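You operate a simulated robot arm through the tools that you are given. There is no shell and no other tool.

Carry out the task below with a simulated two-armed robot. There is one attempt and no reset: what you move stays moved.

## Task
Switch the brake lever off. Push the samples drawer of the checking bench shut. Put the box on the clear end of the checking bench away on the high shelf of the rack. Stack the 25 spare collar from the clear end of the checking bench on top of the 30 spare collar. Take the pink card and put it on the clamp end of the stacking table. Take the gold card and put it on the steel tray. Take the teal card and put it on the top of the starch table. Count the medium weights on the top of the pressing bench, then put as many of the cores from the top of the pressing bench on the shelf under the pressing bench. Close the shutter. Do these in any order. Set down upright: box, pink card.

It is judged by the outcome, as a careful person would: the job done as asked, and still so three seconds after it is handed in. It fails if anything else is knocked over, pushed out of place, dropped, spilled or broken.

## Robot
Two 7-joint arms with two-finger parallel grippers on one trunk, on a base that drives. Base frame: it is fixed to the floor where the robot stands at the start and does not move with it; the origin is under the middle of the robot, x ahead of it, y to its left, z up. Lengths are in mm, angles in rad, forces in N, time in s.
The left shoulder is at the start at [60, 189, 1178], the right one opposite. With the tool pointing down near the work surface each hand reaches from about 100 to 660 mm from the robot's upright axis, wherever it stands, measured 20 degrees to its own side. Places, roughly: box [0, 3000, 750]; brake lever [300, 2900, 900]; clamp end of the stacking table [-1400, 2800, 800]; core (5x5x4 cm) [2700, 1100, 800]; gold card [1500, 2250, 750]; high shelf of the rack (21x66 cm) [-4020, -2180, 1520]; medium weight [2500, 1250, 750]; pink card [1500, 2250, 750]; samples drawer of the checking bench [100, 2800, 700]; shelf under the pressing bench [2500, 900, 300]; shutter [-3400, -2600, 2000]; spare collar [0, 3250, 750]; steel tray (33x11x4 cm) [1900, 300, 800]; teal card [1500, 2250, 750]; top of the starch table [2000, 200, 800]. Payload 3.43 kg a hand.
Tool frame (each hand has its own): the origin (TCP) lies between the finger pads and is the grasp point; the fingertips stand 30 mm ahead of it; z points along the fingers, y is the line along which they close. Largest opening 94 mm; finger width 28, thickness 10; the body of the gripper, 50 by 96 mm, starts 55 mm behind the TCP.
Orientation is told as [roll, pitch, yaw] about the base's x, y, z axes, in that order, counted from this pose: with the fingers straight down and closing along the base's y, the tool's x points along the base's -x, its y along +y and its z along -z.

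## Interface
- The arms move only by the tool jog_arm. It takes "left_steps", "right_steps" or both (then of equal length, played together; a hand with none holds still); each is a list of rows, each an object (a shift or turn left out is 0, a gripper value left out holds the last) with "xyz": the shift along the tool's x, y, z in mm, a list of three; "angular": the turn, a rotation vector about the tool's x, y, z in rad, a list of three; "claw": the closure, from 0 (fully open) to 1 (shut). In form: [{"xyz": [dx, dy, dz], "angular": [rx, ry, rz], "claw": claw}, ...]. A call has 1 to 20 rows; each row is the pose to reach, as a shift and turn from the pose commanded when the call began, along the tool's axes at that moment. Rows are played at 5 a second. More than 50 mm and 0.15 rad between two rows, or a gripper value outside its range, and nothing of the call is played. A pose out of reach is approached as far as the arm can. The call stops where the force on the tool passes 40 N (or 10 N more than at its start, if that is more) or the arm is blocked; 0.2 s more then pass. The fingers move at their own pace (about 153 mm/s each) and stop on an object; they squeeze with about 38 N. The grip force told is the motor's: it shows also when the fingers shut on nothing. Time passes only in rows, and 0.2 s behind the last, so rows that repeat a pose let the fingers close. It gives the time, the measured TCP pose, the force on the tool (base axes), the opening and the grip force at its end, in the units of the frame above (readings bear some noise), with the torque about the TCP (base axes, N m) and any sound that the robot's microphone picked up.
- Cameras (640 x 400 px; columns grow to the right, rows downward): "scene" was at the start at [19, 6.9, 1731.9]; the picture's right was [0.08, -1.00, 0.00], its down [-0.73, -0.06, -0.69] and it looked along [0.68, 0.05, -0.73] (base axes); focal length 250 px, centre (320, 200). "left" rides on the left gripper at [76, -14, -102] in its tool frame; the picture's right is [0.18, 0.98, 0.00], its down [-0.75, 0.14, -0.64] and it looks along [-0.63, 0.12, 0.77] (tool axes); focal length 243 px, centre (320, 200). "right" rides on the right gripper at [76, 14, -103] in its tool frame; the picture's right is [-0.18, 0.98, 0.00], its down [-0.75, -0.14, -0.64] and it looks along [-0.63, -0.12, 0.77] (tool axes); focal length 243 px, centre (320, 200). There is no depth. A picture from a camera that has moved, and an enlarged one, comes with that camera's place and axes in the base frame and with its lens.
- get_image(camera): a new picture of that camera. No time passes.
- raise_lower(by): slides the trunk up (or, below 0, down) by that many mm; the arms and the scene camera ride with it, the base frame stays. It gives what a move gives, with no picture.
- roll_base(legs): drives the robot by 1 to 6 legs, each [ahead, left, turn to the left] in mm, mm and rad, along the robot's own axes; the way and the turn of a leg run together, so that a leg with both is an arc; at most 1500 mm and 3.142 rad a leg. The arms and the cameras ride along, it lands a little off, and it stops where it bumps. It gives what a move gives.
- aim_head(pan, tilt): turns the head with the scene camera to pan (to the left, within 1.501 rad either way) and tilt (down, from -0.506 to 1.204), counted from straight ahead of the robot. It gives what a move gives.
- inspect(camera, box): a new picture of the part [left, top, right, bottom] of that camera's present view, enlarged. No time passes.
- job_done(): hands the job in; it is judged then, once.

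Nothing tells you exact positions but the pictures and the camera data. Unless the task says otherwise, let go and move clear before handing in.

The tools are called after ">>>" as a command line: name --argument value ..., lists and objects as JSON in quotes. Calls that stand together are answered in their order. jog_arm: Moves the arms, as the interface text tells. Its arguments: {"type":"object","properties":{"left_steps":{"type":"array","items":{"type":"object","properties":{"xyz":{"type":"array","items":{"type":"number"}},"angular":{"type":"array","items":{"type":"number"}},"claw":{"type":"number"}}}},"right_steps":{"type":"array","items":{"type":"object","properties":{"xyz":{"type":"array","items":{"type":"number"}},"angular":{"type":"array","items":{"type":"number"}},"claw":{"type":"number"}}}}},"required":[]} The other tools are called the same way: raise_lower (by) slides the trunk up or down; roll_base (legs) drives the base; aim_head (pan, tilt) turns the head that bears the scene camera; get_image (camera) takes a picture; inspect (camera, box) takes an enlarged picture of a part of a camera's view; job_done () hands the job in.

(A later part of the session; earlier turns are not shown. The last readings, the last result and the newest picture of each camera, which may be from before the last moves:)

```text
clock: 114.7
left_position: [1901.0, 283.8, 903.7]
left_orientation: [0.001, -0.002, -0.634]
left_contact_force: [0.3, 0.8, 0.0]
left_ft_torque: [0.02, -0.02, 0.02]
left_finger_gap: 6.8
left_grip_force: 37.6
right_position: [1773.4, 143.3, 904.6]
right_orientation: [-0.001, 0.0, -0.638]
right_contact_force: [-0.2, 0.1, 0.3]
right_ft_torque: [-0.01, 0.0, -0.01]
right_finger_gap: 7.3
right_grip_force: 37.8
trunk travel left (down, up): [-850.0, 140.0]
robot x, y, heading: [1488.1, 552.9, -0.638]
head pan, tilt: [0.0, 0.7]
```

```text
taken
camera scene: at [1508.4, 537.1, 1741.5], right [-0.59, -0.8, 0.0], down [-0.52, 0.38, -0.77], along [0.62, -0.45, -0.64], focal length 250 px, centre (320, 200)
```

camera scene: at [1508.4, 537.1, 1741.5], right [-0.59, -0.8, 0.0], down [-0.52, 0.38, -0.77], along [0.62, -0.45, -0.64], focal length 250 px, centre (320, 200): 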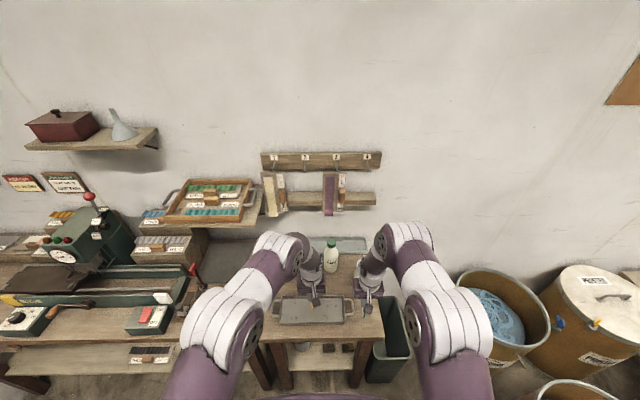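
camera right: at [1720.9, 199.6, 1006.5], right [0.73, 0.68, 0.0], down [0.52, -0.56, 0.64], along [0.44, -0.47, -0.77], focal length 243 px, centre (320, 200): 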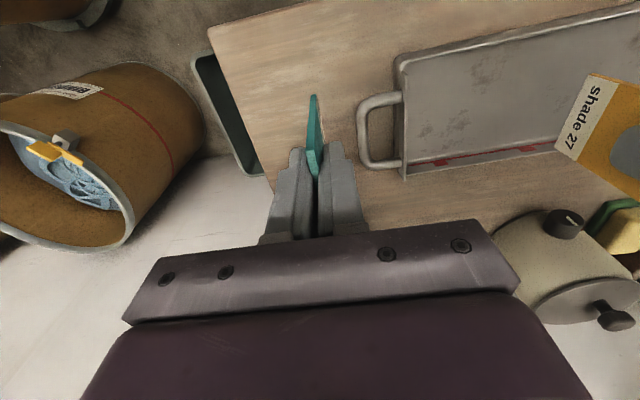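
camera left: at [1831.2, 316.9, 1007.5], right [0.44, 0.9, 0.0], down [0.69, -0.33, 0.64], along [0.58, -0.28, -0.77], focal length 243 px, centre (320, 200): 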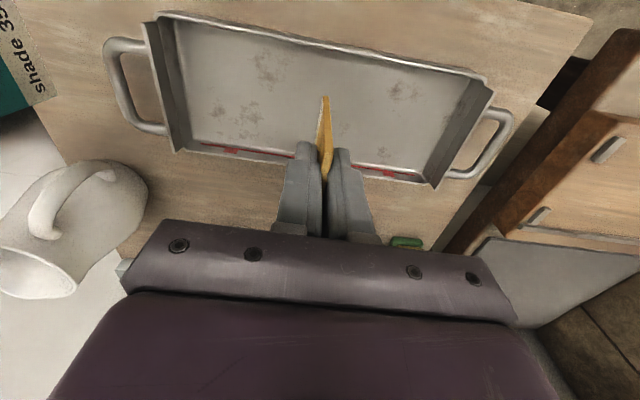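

Both are well placed. I lower in stages, watching the contact force.

>>> jog_arm --left_steps '[{"xyz": [0, 0, 12]}, {"xyz": [0, 0, 24]}, {"xyz": [0, 0, 32]}, {"xyz": [0, 0, 32]}]' --right_steps '[{"xyz": [0, 0, 12]}, {"xyz": [0, 0, 24]}, {"xyz": [0, 0, 36]}, {"xyz": [0, 0, 36]}]'

>>> get_image --camera "left"

>>> get_image --camera "right"

```text
clock: 115.7
left_position: [1900.6, 283.6, 872.4]
left_orientation: [0.0, -0.002, -0.635]
left_contact_force: [0.0, -0.4, -0.4]
left_ft_torque: [-0.01, -0.02, -0.01]
left_finger_gap: 7.2
left_grip_force: 38.7
right_position: [1772.8, 141.5, 868.3]
right_orientation: [0.0, 0.001, -0.637]
right_contact_force: [0.1, 0.4, 0.1]
right_ft_torque: [0.0, 0.01, 0.01]
right_finger_gap: 7.1
right_grip_force: 37.8
trunk travel left (down, up): [-850.0, 140.0]
robot x, y, heading: [1491.7, 551.3, -0.635]
head pan, tilt: [0.0, 0.7]
```

```text
taken
camera left: at [1830.8, 317.4, 975.6], right [0.44, 0.9, 0.0], down [0.69, -0.33, 0.64], along [0.58, -0.28, -0.77], focal length 243 px, centre (320, 200)
```

left: 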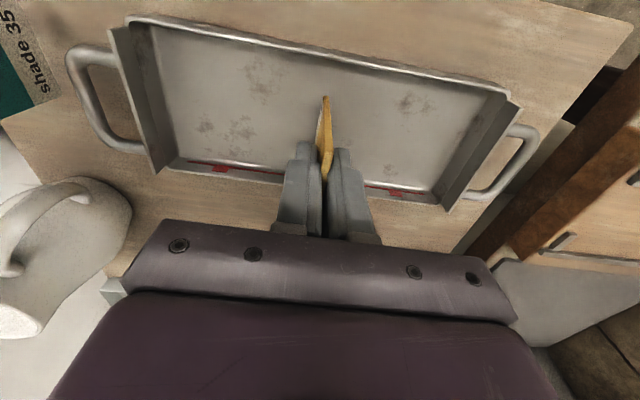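

```text
taken
camera right: at [1721.2, 197.7, 969.9], right [0.73, 0.68, 0.0], down [0.52, -0.56, 0.64], along [0.44, -0.47, -0.77], focal length 243 px, centre (320, 200)
```

right: 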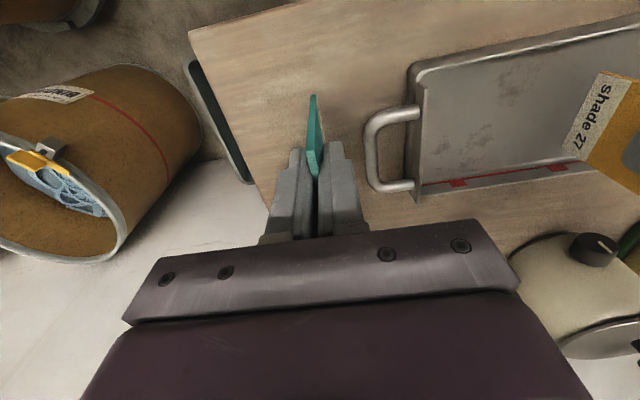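

>>> jog_arm --left_steps '[{"xyz": [0, 0, 3]}, {"xyz": [0, 0, 6]}, {"xyz": [0, 0, 6]}]' --right_steps '[{"xyz": [0, 0, 3]}, {"xyz": [0, 0, 6]}, {"xyz": [0, 0, 6]}]'

>>> inspect --camera "scene" --box '[270, 240, 390, 330]'

```text
clock: 116.5
left_position: [1900.9, 284.1, 866.2]
left_orientation: [0.0, -0.001, -0.635]
left_contact_force: [0.2, 0.5, -1.2]
left_ft_torque: [-0.02, -0.04, -0.03]
left_finger_gap: 7.2
left_grip_force: 37.7
right_position: [1775.1, 142.1, 861.0]
right_orientation: [0.0, 0.003, -0.636]
right_contact_force: [0.0, -0.4, 0.0]
right_ft_torque: [-0.01, 0.02, 0.01]
right_finger_gap: 7.3
right_grip_force: 38.4
trunk travel left (down, up): [-850.0, 140.0]
robot x, y, heading: [1491.5, 552.8, -0.634]
head pan, tilt: [0.0, 0.7]
```

```text
4.44 times, centred on (330, 285) of scene
camera zoom: at [1509.1, 536.6, 1741.5], right [-0.59, -0.8, 0.0], down [-0.52, 0.38, -0.76], along [0.62, -0.45, -0.64], focal length 1111 px, centre (276, -178)
```

zoom: 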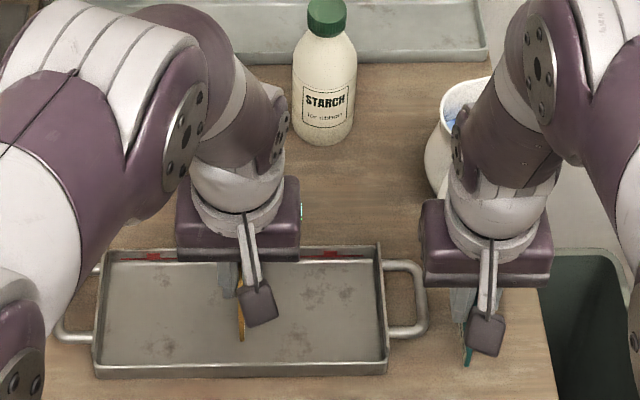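

>>> jog_arm --left_steps '[{"xyz": [0, 0, 2]}, {"xyz": [0, 0, 4]}, {"xyz": [0, 0, 4]}]' --right_steps '[{"xyz": [0, 0, 2]}, {"xyz": [0, 0, 4]}, {"xyz": [0, 0, 4]}]'

```text
clock: 117.3
left_position: [1901.0, 282.4, 862.3]
left_orientation: [0.001, -0.002, -0.635]
left_contact_force: [1.0, 0.8, 0.7]
left_ft_torque: [0.02, 0.01, -0.01]
left_finger_gap: 7.0
left_grip_force: 38.2
right_position: [1772.7, 142.0, 856.7]
right_orientation: [0.0, 0.003, -0.637]
right_contact_force: [-0.1, -0.2, -0.5]
right_ft_torque: [-0.02, 0.01, 0.03]
right_finger_gap: 7.0
right_grip_force: 37.9
trunk travel left (down, up): [-850.0, 140.0]
robot x, y, heading: [1491.6, 553.4, -0.635]
head pan, tilt: [0.0, 0.7]
```

>>> jog_arm --left_steps '[{"xyz": [0, 0, 2]}, {"xyz": [0, 0, 4]}, {"xyz": [0, 0, 4]}]' --right_steps '[{"xyz": [0, 0, 2]}, {"xyz": [0, 0, 4]}, {"xyz": [0, 0, 4]}]'

>>> inspect --camera "left" --box '[260, 70, 400, 190]'

>>> inspect --camera "right" --box '[250, 70, 390, 190]'

```text
clock: 118.1
left_position: [1899.8, 284.2, 861.8]
left_orientation: [-0.003, -0.006, -0.634]
left_contact_force: [2.4, -1.9, 10.7]
left_ft_torque: [-0.07, -0.12, -0.03]
left_finger_gap: 7.4
left_grip_force: 37.8
right_position: [1774.0, 142.2, 856.2]
right_orientation: [-0.002, -0.006, -0.638]
right_contact_force: [0.2, -0.5, 33.5]
right_ft_torque: [0.14, 0.19, 0.01]
right_finger_gap: 7.3
right_grip_force: 38.1
trunk travel left (down, up): [-850.0, 140.0]
robot x, y, heading: [1490.4, 551.5, -0.635]
head pan, tilt: [0.0, 0.7]
```

```text
3.33 times, centred on (330, 130) of left
camera zoom: at [1829.9, 318.2, 965.1], right [0.44, 0.9, 0.0], down [0.69, -0.33, 0.65], along [0.58, -0.28, -0.76], focal length 809 px, centre (287, 433)
```

zoom: 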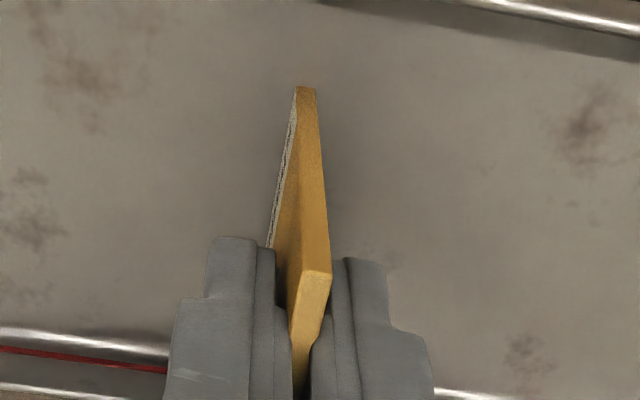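

```text
3.33 times, centred on (320, 130) of right
camera zoom: at [1721.2, 198.7, 957.7], right [0.73, 0.68, 0.0], down [0.52, -0.56, 0.65], along [0.44, -0.47, -0.76], focal length 809 px, centre (320, 433)
```

zoom: 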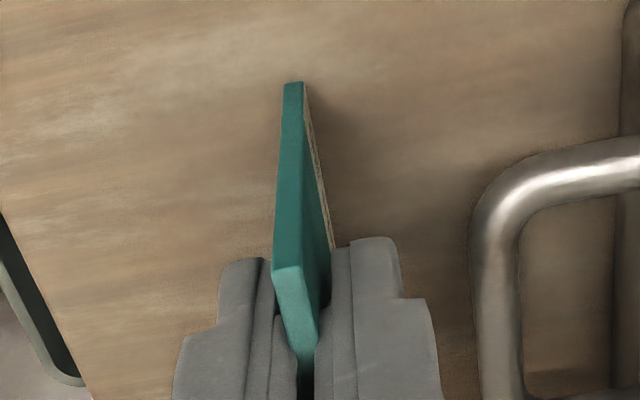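

Both cards are touching down. I ease the pressure, then open the fingers gently.

>>> jog_arm --left_steps '[{"xyz": [0, 0, -3]}, {"xyz": [0, 0, -3]}, {"xyz": [0, 0, -3], "claw": 0.8}, {"xyz": [0, 0, -3], "claw": 0.8}, {"xyz": [0, 0, -3], "claw": 0.7}, {"xyz": [0, 0, -3], "claw": 0.7}]' --right_steps '[{"xyz": [0, 0, -3]}, {"xyz": [0, 0, -3]}, {"xyz": [0, 0, -3], "claw": 0.8}, {"xyz": [0, 0, -3], "claw": 0.8}, {"xyz": [0, 0, -3], "claw": 0.7}, {"xyz": [0, 0, -3], "claw": 0.7}]'

>>> get_image --camera "left"

>>> get_image --camera "right"

```text
clock: 119.5
left_position: [1900.7, 283.3, 862.4]
left_orientation: [0.0, -0.001, -0.636]
left_contact_force: [0.5, -0.3, -0.4]
left_ft_torque: [0.0, 0.05, 0.01]
left_finger_gap: 28.0
left_grip_force: 0.1
right_position: [1772.5, 142.2, 856.2]
right_orientation: [0.001, 0.001, -0.637]
right_contact_force: [0.2, 0.6, -0.1]
right_ft_torque: [0.0, 0.01, -0.05]
right_finger_gap: 28.3
right_grip_force: 0.0
trunk travel left (down, up): [-850.0, 140.0]
robot x, y, heading: [1489.8, 550.5, -0.635]
head pan, tilt: [0.0, 0.7]
```

```text
taken
camera left: at [1830.7, 316.9, 965.4], right [0.44, 0.9, 0.0], down [0.69, -0.33, 0.64], along [0.58, -0.28, -0.77], focal length 243 px, centre (320, 200)
```

left: 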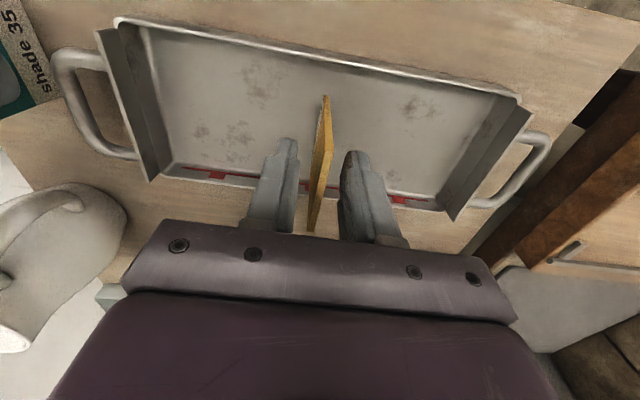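

```text
taken
camera right: at [1721.1, 197.9, 957.8], right [0.73, 0.68, 0.0], down [0.52, -0.56, 0.64], along [0.44, -0.47, -0.77], focal length 243 px, centre (320, 200)
```

right: 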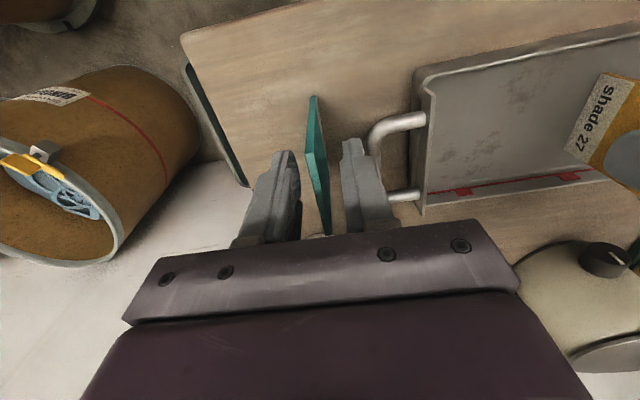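

Both cards stand on their own. I lift both hands straight up and clear.

>>> jog_arm --left_steps '[{"xyz": [0, 0, -30]}, {"xyz": [0, 0, -65]}, {"xyz": [0, 0, -105]}, {"xyz": [0, 0, -150]}, {"xyz": [0, 0, -190]}]' --right_steps '[{"xyz": [0, 0, -30]}, {"xyz": [0, 0, -65]}, {"xyz": [0, 0, -105]}, {"xyz": [0, 0, -150]}, {"xyz": [0, 0, -190]}]'

>>> get_image --camera "left"

>>> get_image --camera "right"

>>> inspect --camera "scene" --box '[250, 220, 410, 340]'

```text
clock: 120.7
left_position: [1898.9, 284.1, 1050.8]
left_orientation: [0.0, -0.001, -0.636]
left_contact_force: [-0.1, 0.9, -0.4]
left_ft_torque: [0.03, -0.03, 0.04]
left_finger_gap: 28.4
left_grip_force: 0.0
right_position: [1773.5, 142.7, 1044.8]
right_orientation: [-0.002, 0.002, -0.638]
right_contact_force: [0.1, -0.1, 0.7]
right_ft_torque: [-0.01, 0.0, -0.01]
right_finger_gap: 28.2
right_grip_force: 0.2
trunk travel left (down, up): [-850.0, 140.0]
robot x, y, heading: [1490.7, 552.7, -0.638]
head pan, tilt: [0.0, 0.7]
```

```text
taken
camera left: at [1829.4, 318.6, 1153.1], right [0.44, 0.9, 0.0], down [0.69, -0.33, 0.64], along [0.58, -0.28, -0.77], focal length 243 px, centre (320, 200)
```

left: 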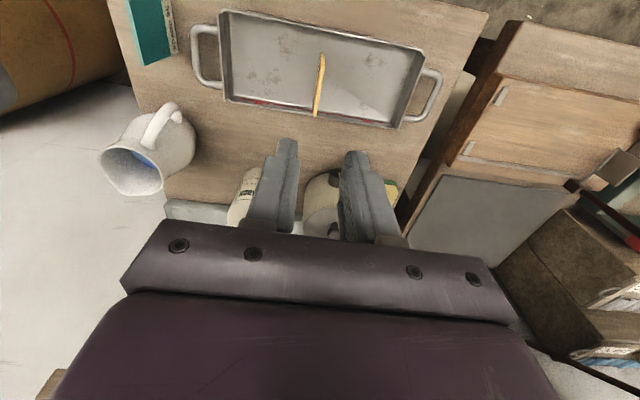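

```text
taken
camera right: at [1721.1, 198.4, 1147.9], right [0.73, 0.68, 0.0], down [0.52, -0.56, 0.64], along [0.44, -0.47, -0.77], focal length 243 px, centre (320, 200)
```

right: 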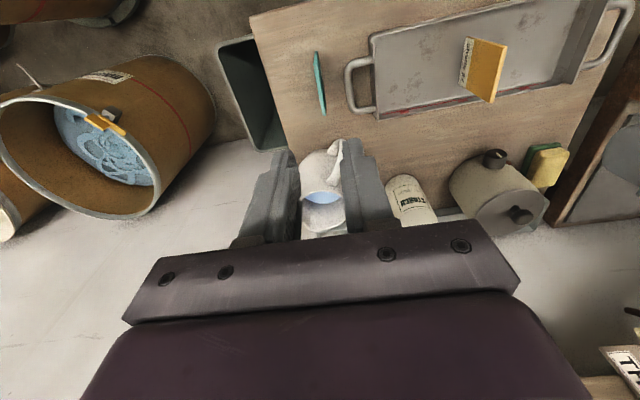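

```text
3.33 times, centred on (330, 280) of scene
camera zoom: at [1507.7, 538.1, 1741.4], right [-0.59, -0.8, 0.0], down [-0.52, 0.38, -0.77], along [0.62, -0.45, -0.64], focal length 833 px, centre (287, -67)
```

zoom: 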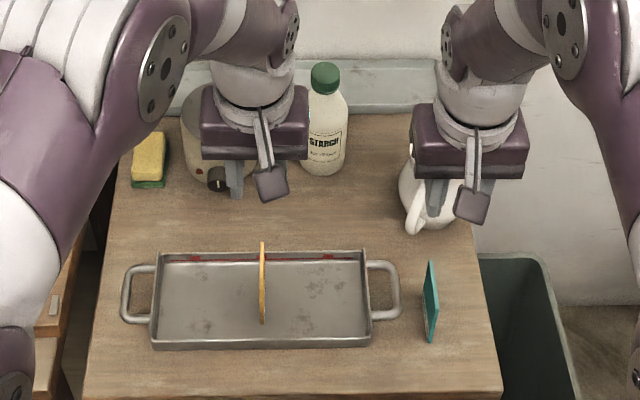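

Both cards are placed. Now on to the pressing bench at the left: I retract the hands, back off and slide left.

>>> roll_base --legs '[[-200, 0, 0], [0, 1050, 0]]'

>>> get_image --camera "scene"

```text
clock: 127.3
left_position: [2359.2, 1250.8, 1048.8]
left_orientation: [0.0, -0.001, -0.627]
left_contact_force: [-1.0, 0.3, 0.5]
left_ft_torque: [0.04, 0.02, 0.02]
left_finger_gap: 28.2
left_grip_force: 0.0
right_position: [2234.4, 1107.2, 1044.7]
right_orientation: [0.0, 0.001, -0.628]
right_contact_force: [-0.3, -0.7, -0.1]
right_ft_torque: [0.03, 0.0, 0.01]
right_finger_gap: 28.3
right_grip_force: 0.1
trunk travel left (down, up): [-850.0, 140.0]
robot x, y, heading: [1944.5, 1515.7, -0.626]
head pan, tilt: [0.0, 0.7]
```

```text
taken
camera scene: at [1965.5, 1499.5, 1741.5], right [-0.59, -0.81, 0.0], down [-0.52, 0.38, -0.76], along [0.62, -0.45, -0.64], focal length 250 px, centre (320, 200)
```

scene: 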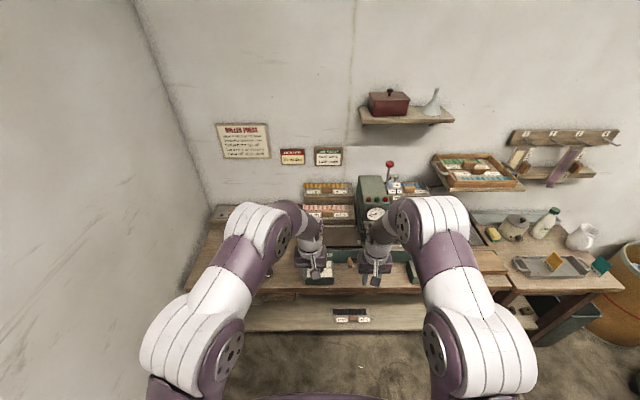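

Arms block the view; I pull both hands back and apart.

>>> jog_arm --left_steps '[{"xyz": [40, 0, 0]}, {"xyz": [80, 0, 0]}, {"xyz": [120, 0, 0]}, {"xyz": [155, 0, 0]}, {"xyz": [155, 40, 0]}, {"xyz": [155, 80, 0]}, {"xyz": [155, 120, 0]}, {"xyz": [155, 160, 0]}, {"xyz": [155, 200, 0]}, {"xyz": [155, 240, 0]}]' --right_steps '[{"xyz": [40, 0, 0]}, {"xyz": [80, 0, 0]}, {"xyz": [120, 0, 0]}, {"xyz": [150, 0, 0]}, {"xyz": [150, -30, 0]}, {"xyz": [150, -60, 0]}, {"xyz": [150, -90, 0]}, {"xyz": [150, -120, 0]}, {"xyz": [150, -150, 0]}, {"xyz": [150, -180, 0]}]'

>>> get_image --camera "scene"

>>> inspect --camera "scene" --box '[180, 170, 460, 345]'

```text
clock: 129.5
left_position: [2375.3, 1537.8, 1048.8]
left_orientation: [0.0, -0.001, -0.628]
left_contact_force: [0.0, 0.2, 0.4]
left_ft_torque: [0.01, 0.0, 0.0]
left_finger_gap: 28.0
left_grip_force: 0.0
right_position: [2008.6, 1049.4, 1044.8]
right_orientation: [0.0, -0.001, -0.627]
right_contact_force: [-0.1, 0.7, 0.0]
right_ft_torque: [0.03, 0.03, 0.01]
right_finger_gap: 28.3
right_grip_force: 0.1
trunk travel left (down, up): [-850.0, 140.0]
robot x, y, heading: [1943.3, 1512.3, -0.626]
head pan, tilt: [0.0, 0.7]
```

```text
taken
camera scene: at [1965.6, 1500.3, 1741.5], right [-0.59, -0.81, 0.0], down [-0.52, 0.38, -0.76], along [0.62, -0.45, -0.64], focal length 250 px, centre (320, 200)
```

scene: 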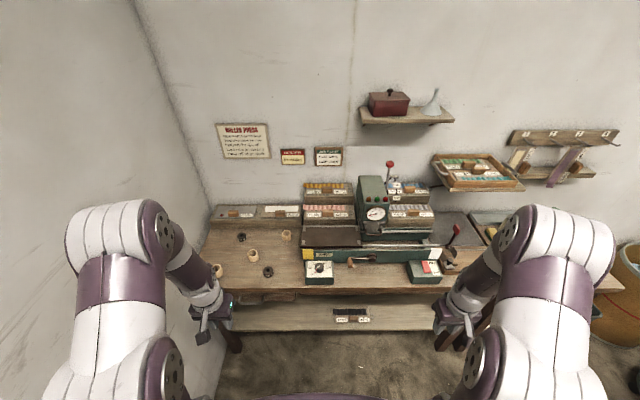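

```text
2.29 times, centred on (320, 258) of scene
camera zoom: at [1965.6, 1500.3, 1741.5], right [-0.59, -0.81, 0.0], down [-0.52, 0.38, -0.76], along [0.62, -0.45, -0.64], focal length 571 px, centre (320, 69)
```

zoom: 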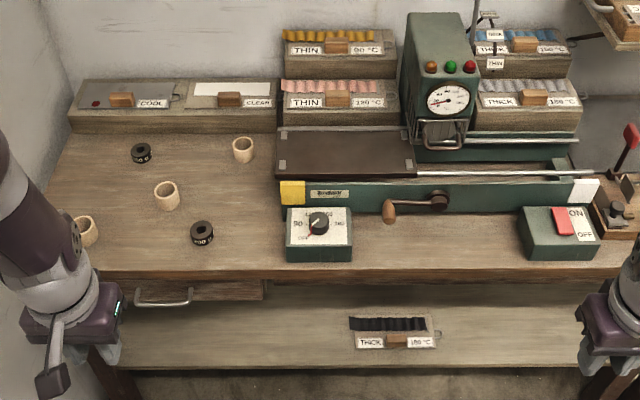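

>>> inspect --camera "scene" --box '[228, 222, 256, 250]'

>>> inspect --camera "scene" --box '[254, 258, 282, 286]'

>>> inspect --camera "left" --box '[0, 0, 640, 400]'

>>> inspect --camera "scene" --box '[190, 200, 310, 300]'

```text
14.29 times, centred on (242, 236) of scene
camera zoom: at [1965.6, 1500.3, 1741.5], right [-0.59, -0.81, 0.0], down [-0.52, 0.38, -0.76], along [0.62, -0.45, -0.64], focal length 3570 px, centre (1434, -314)
```

zoom: 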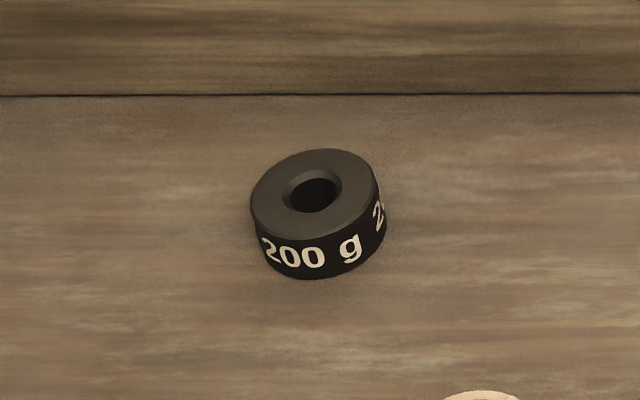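

```text
14.29 times, centred on (268, 272) of scene
camera zoom: at [1965.6, 1500.3, 1741.5], right [-0.59, -0.81, 0.0], down [-0.52, 0.38, -0.76], along [0.62, -0.45, -0.64], focal length 3570 px, centre (1063, -829)
```

zoom: 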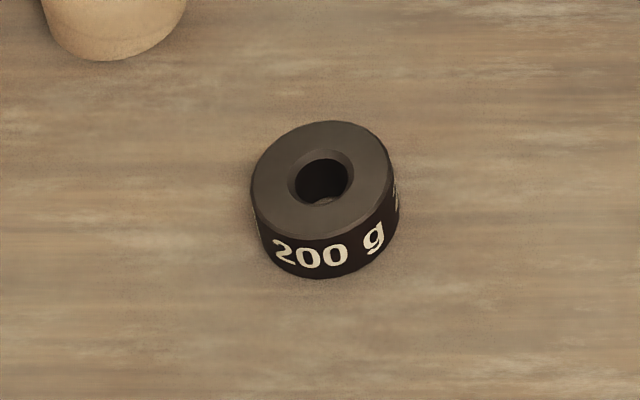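

```text
1.00 times, centred on (320, 200) of left (not enlarged: the box is as wide or as high as the picture)
camera zoom: at [2305.3, 1570.8, 1152.1], right [0.43, 0.9, 0.0], down [0.69, -0.33, 0.64], along [0.58, -0.28, -0.77], focal length 243 px, centre (320, 200)
```

zoom: 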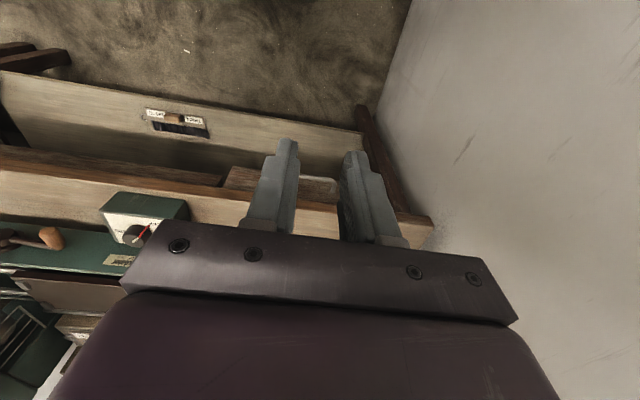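

```text
4.00 times, centred on (250, 250) of scene
camera zoom: at [1965.6, 1500.3, 1741.5], right [-0.59, -0.81, 0.0], down [-0.52, 0.38, -0.76], along [0.62, -0.45, -0.64], focal length 1000 px, centre (600, 0)
```

zoom: 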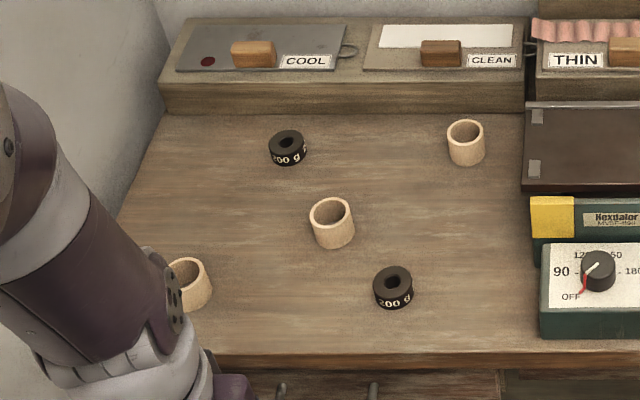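

Two 200 g weights and three cores are visible so far. I drive closer with the hands high to see the whole bench top and make sure nothing is hidden.

>>> jog_arm --left_steps '[{"xyz": [10, -30, -15]}, {"xyz": [20, -60, -30]}, {"xyz": [30, -90, -45]}, {"xyz": [40, -120, -60]}, {"xyz": [40, -150, -80]}]' --right_steps '[{"xyz": [10, 0, -15]}, {"xyz": [20, 0, -30]}, {"xyz": [30, 0, -45]}, {"xyz": [40, 0, -60]}, {"xyz": [40, 0, -80]}]'

>>> roll_base --legs '[[200, 0, 0]]'

>>> get_image --camera "scene"

>>> get_image --camera "left"

>>> get_image --camera "right"

```text
clock: 130.7
left_position: [2253.0, 1439.9, 1131.8]
left_orientation: [-0.001, -0.001, -0.628]
left_contact_force: [0.4, 0.1, -1.0]
left_ft_torque: [-0.02, -0.04, 0.0]
left_finger_gap: 28.1
left_grip_force: 0.1
right_position: [1973.2, 1074.2, 1126.0]
right_orientation: [0.0, 0.001, -0.628]
right_contact_force: [-0.1, -0.1, -0.6]
right_ft_torque: [0.0, -0.03, 0.03]
right_finger_gap: 28.1
right_grip_force: 0.1
trunk travel left (down, up): [-850.0, 140.0]
robot x, y, heading: [1943.6, 1513.1, -0.63]
head pan, tilt: [0.0, 0.7]
```

```text
clock: 132.3
left_position: [2416.3, 1322.1, 1130.7]
left_orientation: [0.0, -0.003, -0.629]
left_contact_force: [-0.5, -0.8, 0.1]
left_ft_torque: [0.03, 0.02, 0.02]
left_finger_gap: 28.2
left_grip_force: 0.1
right_position: [2134.6, 956.2, 1125.2]
right_orientation: [0.0, 0.001, -0.628]
right_contact_force: [-0.4, -0.1, -0.5]
right_ft_torque: [0.0, 0.02, -0.01]
right_finger_gap: 28.1
right_grip_force: 0.2
trunk travel left (down, up): [-850.0, 140.0]
robot x, y, heading: [2108.2, 1395.8, -0.631]
head pan, tilt: [0.0, 0.7]
```

```text
taken
camera scene: at [2125.7, 1383.8, 1741.5], right [-0.59, -0.81, 0.0], down [-0.52, 0.38, -0.77], along [0.62, -0.45, -0.64], focal length 250 px, centre (320, 200)
```

scene: 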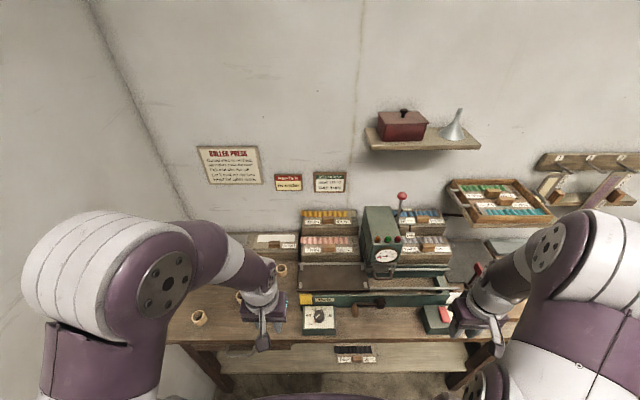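

```text
taken
camera left: at [2345.3, 1356.2, 1234.5], right [0.43, 0.9, 0.0], down [0.69, -0.33, 0.64], along [0.58, -0.28, -0.77], focal length 243 px, centre (320, 200)
```

left: 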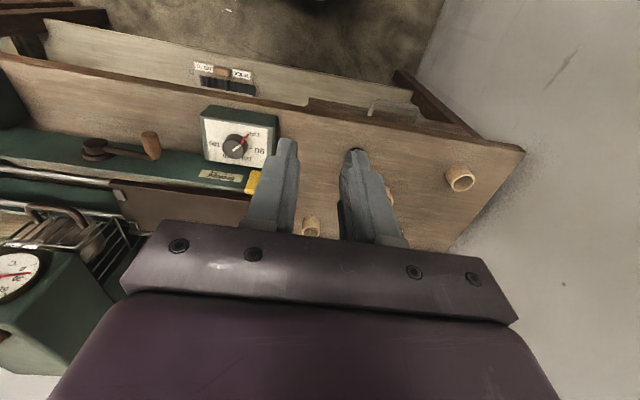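

```text
taken
camera right: at [2081.8, 1012.0, 1227.9], right [0.73, 0.69, 0.0], down [0.53, -0.56, 0.64], along [0.44, -0.47, -0.77], focal length 243 px, centre (320, 200)
```

right: 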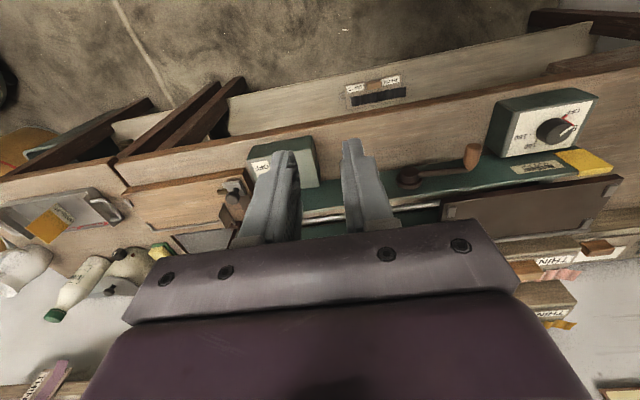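

>>> jog_arm --left_steps '[{"xyz": [10, -40, 0]}, {"xyz": [20, -80, 0]}, {"xyz": [30, -120, 0]}, {"xyz": [40, -160, 0]}, {"xyz": [50, -200, 0]}]'

>>> get_image --camera "scene"

>>> inspect --camera "scene" --box '[150, 210, 330, 350]'

```text
clock: 133.5
left_position: [2257.1, 1187.9, 1133.7]
left_orientation: [0.0, -0.003, -0.63]
left_contact_force: [0.4, -0.8, 0.5]
left_ft_torque: [0.03, -0.03, -0.01]
left_finger_gap: 28.1
left_grip_force: 0.0
right_position: [2134.7, 954.4, 1125.0]
right_orientation: [-0.001, 0.001, -0.629]
right_contact_force: [0.6, -1.0, -0.1]
right_ft_torque: [0.03, -0.01, 0.01]
right_finger_gap: 28.2
right_grip_force: 0.0
trunk travel left (down, up): [-850.0, 140.0]
robot x, y, heading: [2107.1, 1397.9, -0.626]
head pan, tilt: [0.0, 0.7]
```

```text
taken
camera scene: at [2126.2, 1381.1, 1741.5], right [-0.59, -0.81, 0.0], down [-0.52, 0.38, -0.76], along [0.62, -0.45, -0.64], focal length 250 px, centre (320, 200)
```

scene: 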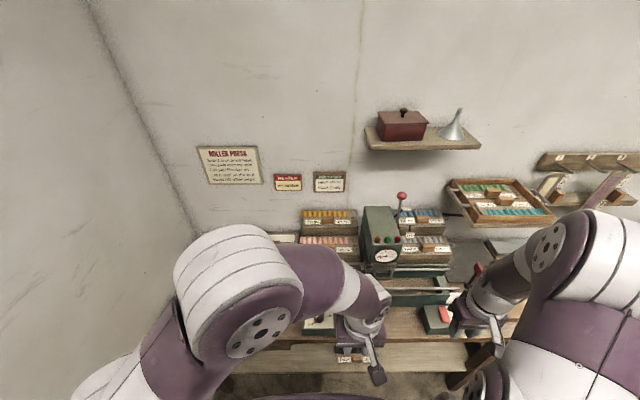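

```text
2.86 times, centred on (240, 280) of scene
camera zoom: at [2126.2, 1381.1, 1741.5], right [-0.59, -0.81, 0.0], down [-0.52, 0.38, -0.76], along [0.62, -0.45, -0.64], focal length 714 px, centre (549, -29)
```

zoom: 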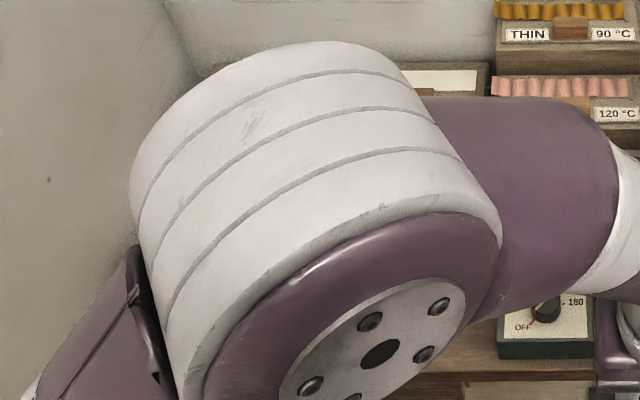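

>>> jog_arm --left_steps '[{"xyz": [-25, 38, 0]}, {"xyz": [-50, 76, 0]}, {"xyz": [-75, 114, 0]}, {"xyz": [-100, 152, 0]}, {"xyz": [-125, 190, 0]}, {"xyz": [-150, 228, 0]}, {"xyz": [-175, 266, 0]}, {"xyz": [-200, 304, 0]}, {"xyz": [-225, 342, 0]}, {"xyz": [-250, 375, 0]}]'

>>> get_image --camera "left"

>>> get_image --camera "scene"

```text
clock: 135.7
left_position: [2682.2, 1345.1, 1131.8]
left_orientation: [-0.002, -0.001, -0.628]
left_contact_force: [0.2, 0.2, -0.8]
left_ft_torque: [0.02, 0.02, -0.01]
left_finger_gap: 28.1
left_grip_force: 0.1
right_position: [2136.8, 955.9, 1125.1]
right_orientation: [-0.001, 0.0, -0.628]
right_contact_force: [0.5, -0.5, -0.5]
right_ft_torque: [0.02, 0.04, -0.03]
right_finger_gap: 28.1
right_grip_force: 0.0
trunk travel left (down, up): [-850.0, 140.0]
robot x, y, heading: [2108.5, 1396.4, -0.629]
head pan, tilt: [0.0, 0.7]
```

```text
taken
camera left: at [2611.7, 1379.3, 1234.9], right [0.43, 0.9, 0.0], down [0.69, -0.33, 0.64], along [0.58, -0.28, -0.77], focal length 243 px, centre (320, 200)
```

left: 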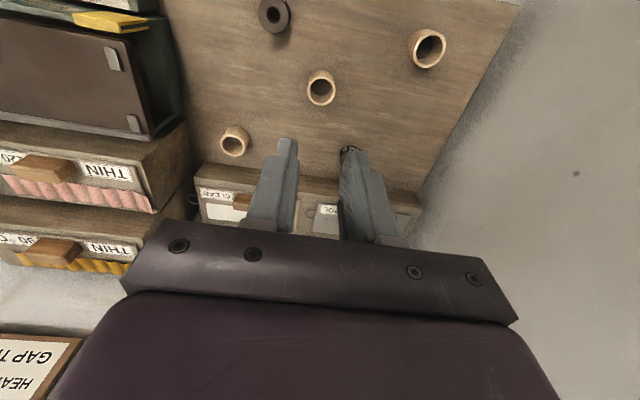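

```text
taken
camera scene: at [2129.5, 1383.1, 1741.4], right [-0.59, -0.81, 0.0], down [-0.52, 0.38, -0.76], along [0.62, -0.45, -0.64], focal length 250 px, centre (320, 200)
```

scene: 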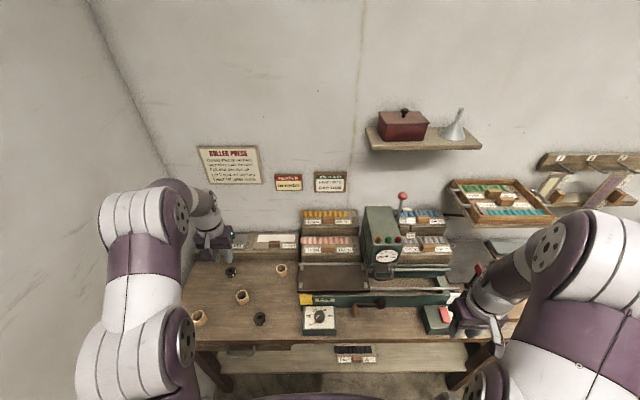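

Now the whole left half is clear: exactly two medium (200 g) weights and three cores, so two cores go onto the shelf below. I zoom in to fix positions and heights.

>>> inspect --camera "scene" --box '[180, 255, 300, 345]'

>>> inspect --camera "scene" --box '[190, 325, 390, 400]'

>>> inspect --camera "left" --box '[200, 0, 460, 180]'

```text
4.44 times, centred on (240, 300) of scene
camera zoom: at [2129.5, 1383.1, 1741.4], right [-0.59, -0.81, 0.0], down [-0.52, 0.38, -0.76], along [0.62, -0.45, -0.64], focal length 1111 px, centre (676, -244)
```

zoom: 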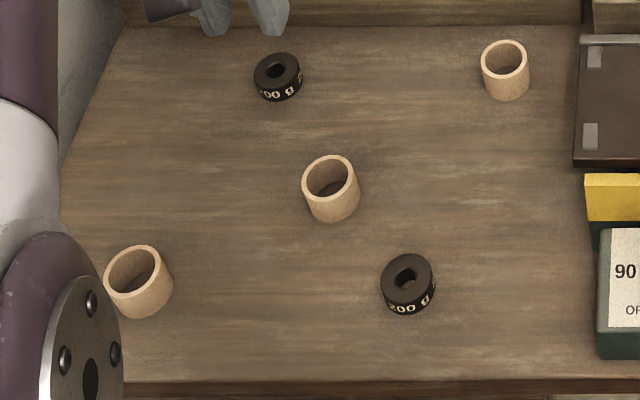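

```text
3.20 times, centred on (290, 362) of scene
camera zoom: at [2129.5, 1383.1, 1741.4], right [-0.59, -0.81, 0.0], down [-0.52, 0.38, -0.76], along [0.62, -0.45, -0.64], focal length 800 px, centre (416, -320)
```

zoom: 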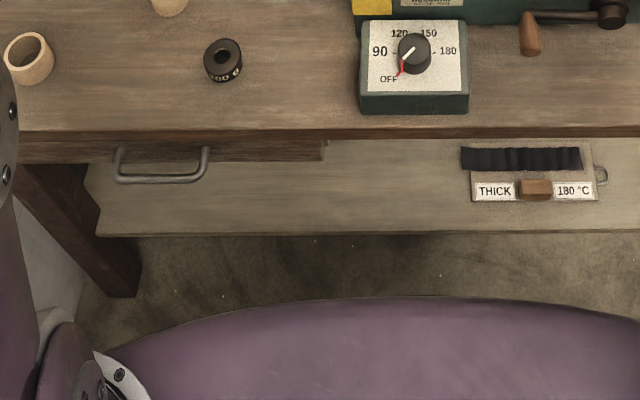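

```text
2.22 times, centred on (330, 90) of left
camera zoom: at [2611.7, 1379.3, 1234.9], right [0.43, 0.9, 0.0], down [0.69, -0.33, 0.64], along [0.58, -0.28, -0.77], focal length 539 px, centre (298, 444)
```

zoom: 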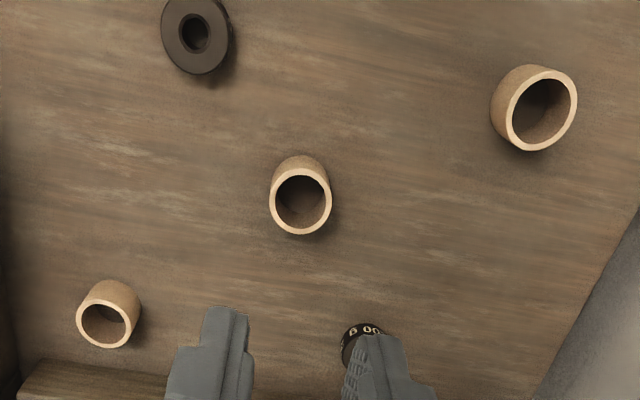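

Measured: bench top z≈780, cores ≈40 mm tall at about (2723,1330), (2741,1142), (2737,1494); the lower shelf is at z≈280 with its front edge slightly behind the bench edge. I lower the trunk, then tilt the left hand forward over the middle core.

>>> raise_lower --by -150

>>> jog_arm --left_steps '[{"xyz": [-6, 2, 10], "angular": [0, -0.133, 0], "claw": 0.25}, {"xyz": [-13, 4, 20], "angular": [0, -0.267, 0]}, {"xyz": [-19, 6, 30], "angular": [0, -0.4, 0]}, {"xyz": [-26, 8, 40], "angular": [0, -0.533, 0]}, {"xyz": [-32, 10, 50], "angular": [0, -0.667, 0]}, {"xyz": [-38, 12, 60], "angular": [0, -0.8, 0]}, {"xyz": [-38, 12, 60], "angular": [0, -0.8, 0]}]'

>>> get_image --camera "left"

>>> get_image --camera "scene"

```text
clock: 137.4
left_position: [2678.7, 1345.4, 982.5]
left_orientation: [-0.001, -0.003, -0.629]
left_contact_force: [-0.1, -0.5, 0.8]
left_ft_torque: [0.02, -0.01, 0.01]
left_finger_gap: 28.1
left_grip_force: 0.0
right_position: [2135.4, 956.7, 975.1]
right_orientation: [0.0, 0.001, -0.628]
right_contact_force: [0.4, 0.6, -0.2]
right_ft_torque: [0.02, -0.02, 0.01]
right_finger_gap: 28.3
right_grip_force: 0.0
trunk travel left (down, up): [-700.0, 290.0]
robot x, y, heading: [2107.7, 1398.2, -0.63]
head pan, tilt: [0.0, 0.7]
```

```text
clock: 139.0
left_position: [2716.5, 1333.4, 922.8]
left_orientation: [0.001, -0.803, -0.625]
left_contact_force: [-0.2, 0.1, 0.4]
left_ft_torque: [-0.02, -0.01, -0.01]
left_finger_gap: 70.4
left_grip_force: 0.0
left hand out of reach, approached as far as the arm can: row 6
right_position: [2137.0, 955.2, 975.5]
right_orientation: [0.002, 0.001, -0.628]
right_contact_force: [0.5, 0.8, -0.5]
right_ft_torque: [0.0, 0.01, 0.01]
right_finger_gap: 28.4
right_grip_force: 0.2
trunk travel left (down, up): [-700.0, 290.0]
robot x, y, heading: [2105.3, 1397.3, -0.628]
head pan, tilt: [0.0, 0.7]
```

```text
taken
camera left: at [2606.4, 1396.0, 940.1], right [0.47, 0.87, -0.13], down [0.13, 0.08, 0.99], along [0.87, -0.49, -0.08], focal length 243 px, centre (320, 200)
```

left: 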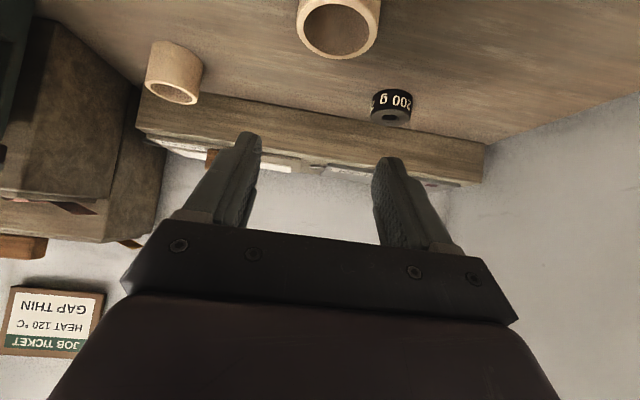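

```text
taken
camera scene: at [2127.3, 1382.6, 1591.5], right [-0.59, -0.81, 0.0], down [-0.52, 0.38, -0.76], along [0.62, -0.45, -0.64], focal length 250 px, centre (320, 200)
```

scene: 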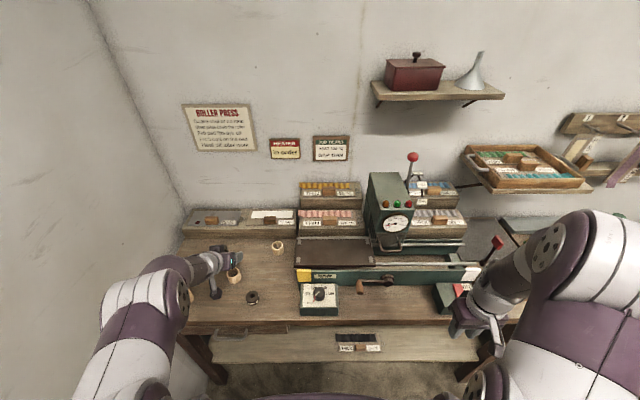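

>>> jog_arm --left_steps '[{"xyz": [19, 0, 20]}, {"xyz": [38, 0, 40]}, {"xyz": [57, 1, 60]}, {"xyz": [57, 1, 60]}]'

>>> get_image --camera "left"

>>> inspect --camera "scene" --box '[180, 230, 280, 320]'

```text
clock: 140.0
left_position: [2722.2, 1331.1, 840.5]
left_orientation: [0.002, -0.8, -0.629]
left_contact_force: [-0.5, -0.1, 0.6]
left_ft_torque: [0.05, 0.01, 0.0]
left_finger_gap: 70.5
left_grip_force: 0.1
right_position: [2134.2, 956.1, 976.0]
right_orientation: [0.001, 0.0, -0.629]
right_contact_force: [1.0, 0.4, 0.5]
right_ft_torque: [0.02, 0.0, 0.01]
right_finger_gap: 28.1
right_grip_force: 0.0
trunk travel left (down, up): [-700.0, 290.0]
robot x, y, heading: [2110.7, 1393.2, -0.63]
head pan, tilt: [0.0, 0.7]
```

```text
taken
camera left: at [2611.7, 1393.2, 858.0], right [0.47, 0.87, -0.13], down [0.13, 0.08, 0.99], along [0.87, -0.49, -0.08], focal length 243 px, centre (320, 200)
```

left: 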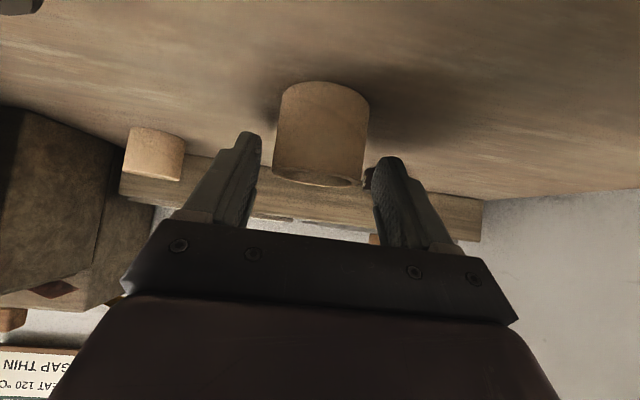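

```text
4.44 times, centred on (230, 275) of scene
camera zoom: at [2126.8, 1382.6, 1591.5], right [-0.59, -0.81, 0.0], down [-0.52, 0.38, -0.77], along [0.62, -0.45, -0.64], focal length 1111 px, centre (720, -133)
```

zoom: 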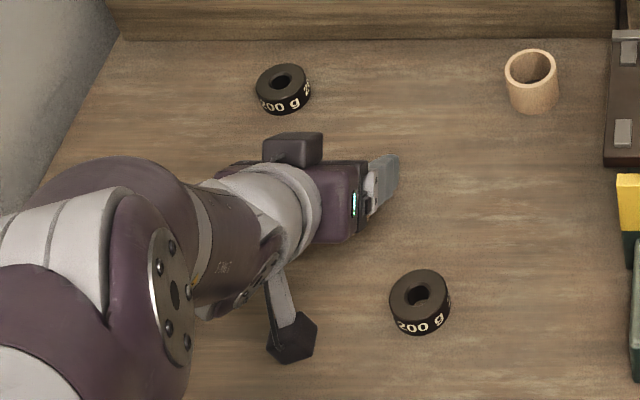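

>>> jog_arm --left_steps '[{"xyz": [8, 0, 8]}, {"xyz": [16, 0, 15]}, {"xyz": [16, 0, 15]}]'

>>> get_image --camera "left"

```text
clock: 140.7
left_position: [2722.0, 1332.0, 830.8]
left_orientation: [0.003, -0.83, -0.628]
left_contact_force: [-23.3, 12.6, 31.4]
left_ft_torque: [-0.79, 1.09, -0.98]
left_finger_gap: 72.3
left_grip_force: 1.8
right_position: [2129.3, 959.5, 977.9]
right_orientation: [0.001, -0.004, -0.629]
right_contact_force: [0.3, 0.3, -0.3]
right_ft_torque: [-0.03, 0.01, 0.0]
right_finger_gap: 28.5
right_grip_force: 0.1
trunk travel left (down, up): [-700.0, 290.0]
robot x, y, heading: [2105.8, 1398.7, -0.629]
head pan, tilt: [0.0, 0.7]
stopped in row 3 (left hand): the force on the tool passed its limit at 48 N (the readings are from after the stop); the commanded pose is now the measured one
```

```text
taken
camera left: at [2611.2, 1394.7, 844.4], right [0.48, 0.87, -0.13], down [0.11, 0.09, 0.99], along [0.87, -0.49, -0.05], focal length 243 px, centre (320, 200)
```

left: 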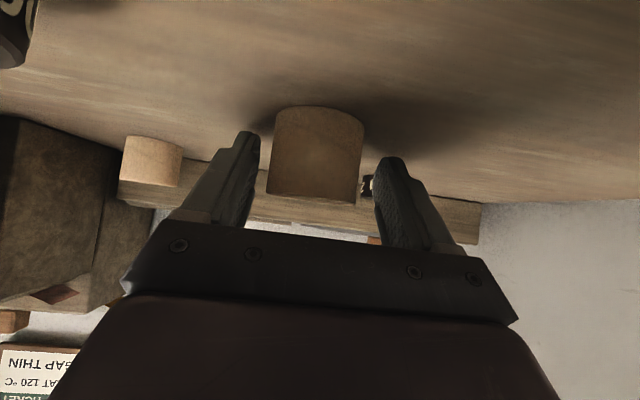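

The right fingertip touched the bench, so the surface is nearer z≈800. I lift a few mm, ease back 10 mm and close on the core.

>>> jog_arm --left_steps '[{"xyz": [2, 0, -6], "angular": [0, 0.03, 0]}, {"xyz": [4, 0, -11], "angular": [0, 0.03, 0]}, {"xyz": [4, 0, -11], "angular": [0, 0.03, 0], "claw": 1}, {"xyz": [4, 0, -11], "angular": [0, 0.03, 0], "claw": 1}, {"xyz": [4, 0, -11], "angular": [0, 0.03, 0], "claw": 1}, {"xyz": [4, 0, -11], "angular": [0, 0.03, 0], "claw": 1}]'

>>> get_image --camera "left"

```text
clock: 142.1
left_position: [2716.0, 1335.0, 831.4]
left_orientation: [0.002, -0.793, -0.63]
left_contact_force: [-5.9, -8.5, 18.5]
left_ft_torque: [-0.72, 0.31, -0.19]
left_finger_gap: 45.4
left_grip_force: 37.6
right_position: [2132.7, 955.8, 974.3]
right_orientation: [0.001, 0.0, -0.627]
right_contact_force: [-0.1, 0.8, 0.8]
right_ft_torque: [0.01, 0.04, 0.0]
right_finger_gap: 28.2
right_grip_force: 0.0
trunk travel left (down, up): [-700.0, 290.0]
robot x, y, heading: [2106.4, 1397.5, -0.629]
head pan, tilt: [0.0, 0.7]
```

```text
taken
camera left: at [2604.9, 1397.6, 849.7], right [0.47, 0.87, -0.13], down [0.14, 0.07, 0.99], along [0.87, -0.48, -0.09], focal length 243 px, centre (320, 200)
```

left: 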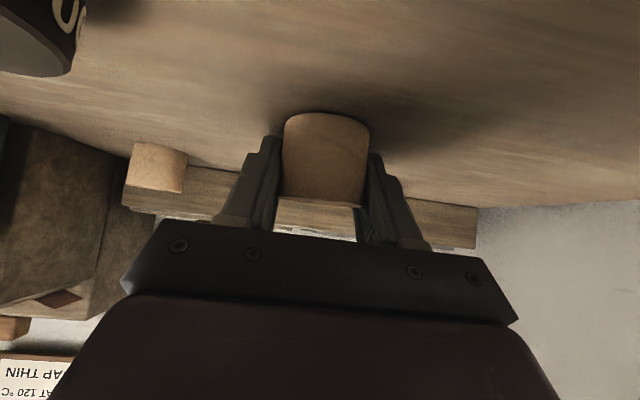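

Gripped (45 mm across). Lifting straight up.

>>> jog_arm --left_steps '[{"xyz": [-11, 0, -10]}, {"xyz": [-29, 0, -28]}, {"xyz": [-57, 0, -56]}, {"xyz": [-86, 0, -84]}]'

>>> get_image --camera "left"

>>> get_image --camera "scene"

```text
clock: 143.1
left_position: [2718.4, 1337.1, 951.6]
left_orientation: [0.002, -0.789, -0.628]
left_contact_force: [-0.6, 0.2, 0.9]
left_ft_torque: [0.03, 0.01, 0.01]
left_finger_gap: 45.0
left_grip_force: 38.4
right_position: [2135.3, 956.5, 976.8]
right_orientation: [0.001, 0.0, -0.628]
right_contact_force: [0.3, -0.3, 0.1]
right_ft_torque: [0.0, -0.02, -0.03]
right_finger_gap: 28.0
right_grip_force: 0.0
trunk travel left (down, up): [-700.0, 290.0]
robot x, y, heading: [2104.8, 1397.8, -0.628]
head pan, tilt: [0.0, 0.7]
```

```text
taken
camera left: at [2608.3, 1399.6, 969.3], right [0.47, 0.87, -0.13], down [0.14, 0.07, 0.99], along [0.87, -0.48, -0.09], focal length 243 px, centre (320, 200)
```

left: 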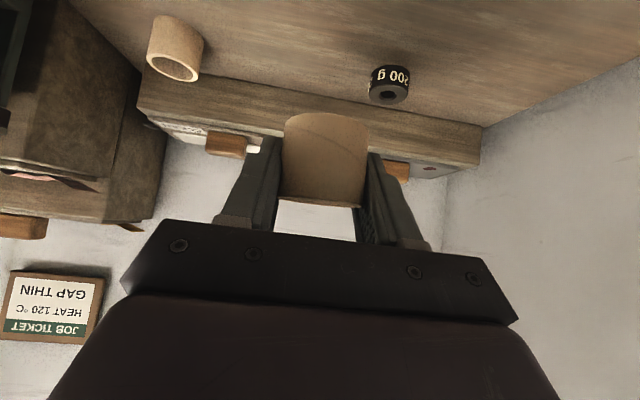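

```text
taken
camera scene: at [2125.9, 1382.8, 1591.4], right [-0.59, -0.81, 0.0], down [-0.52, 0.38, -0.77], along [0.62, -0.45, -0.64], focal length 250 px, centre (320, 200)
```

scene: 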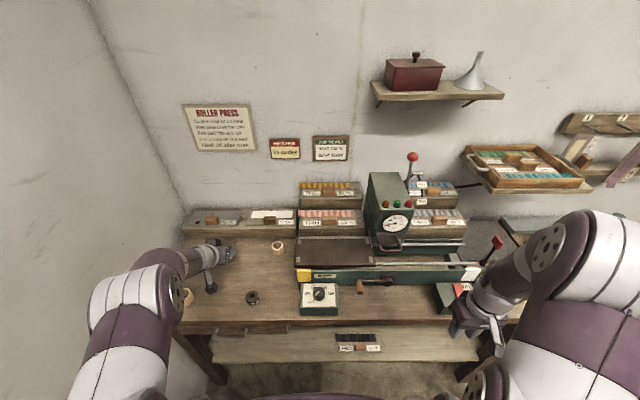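

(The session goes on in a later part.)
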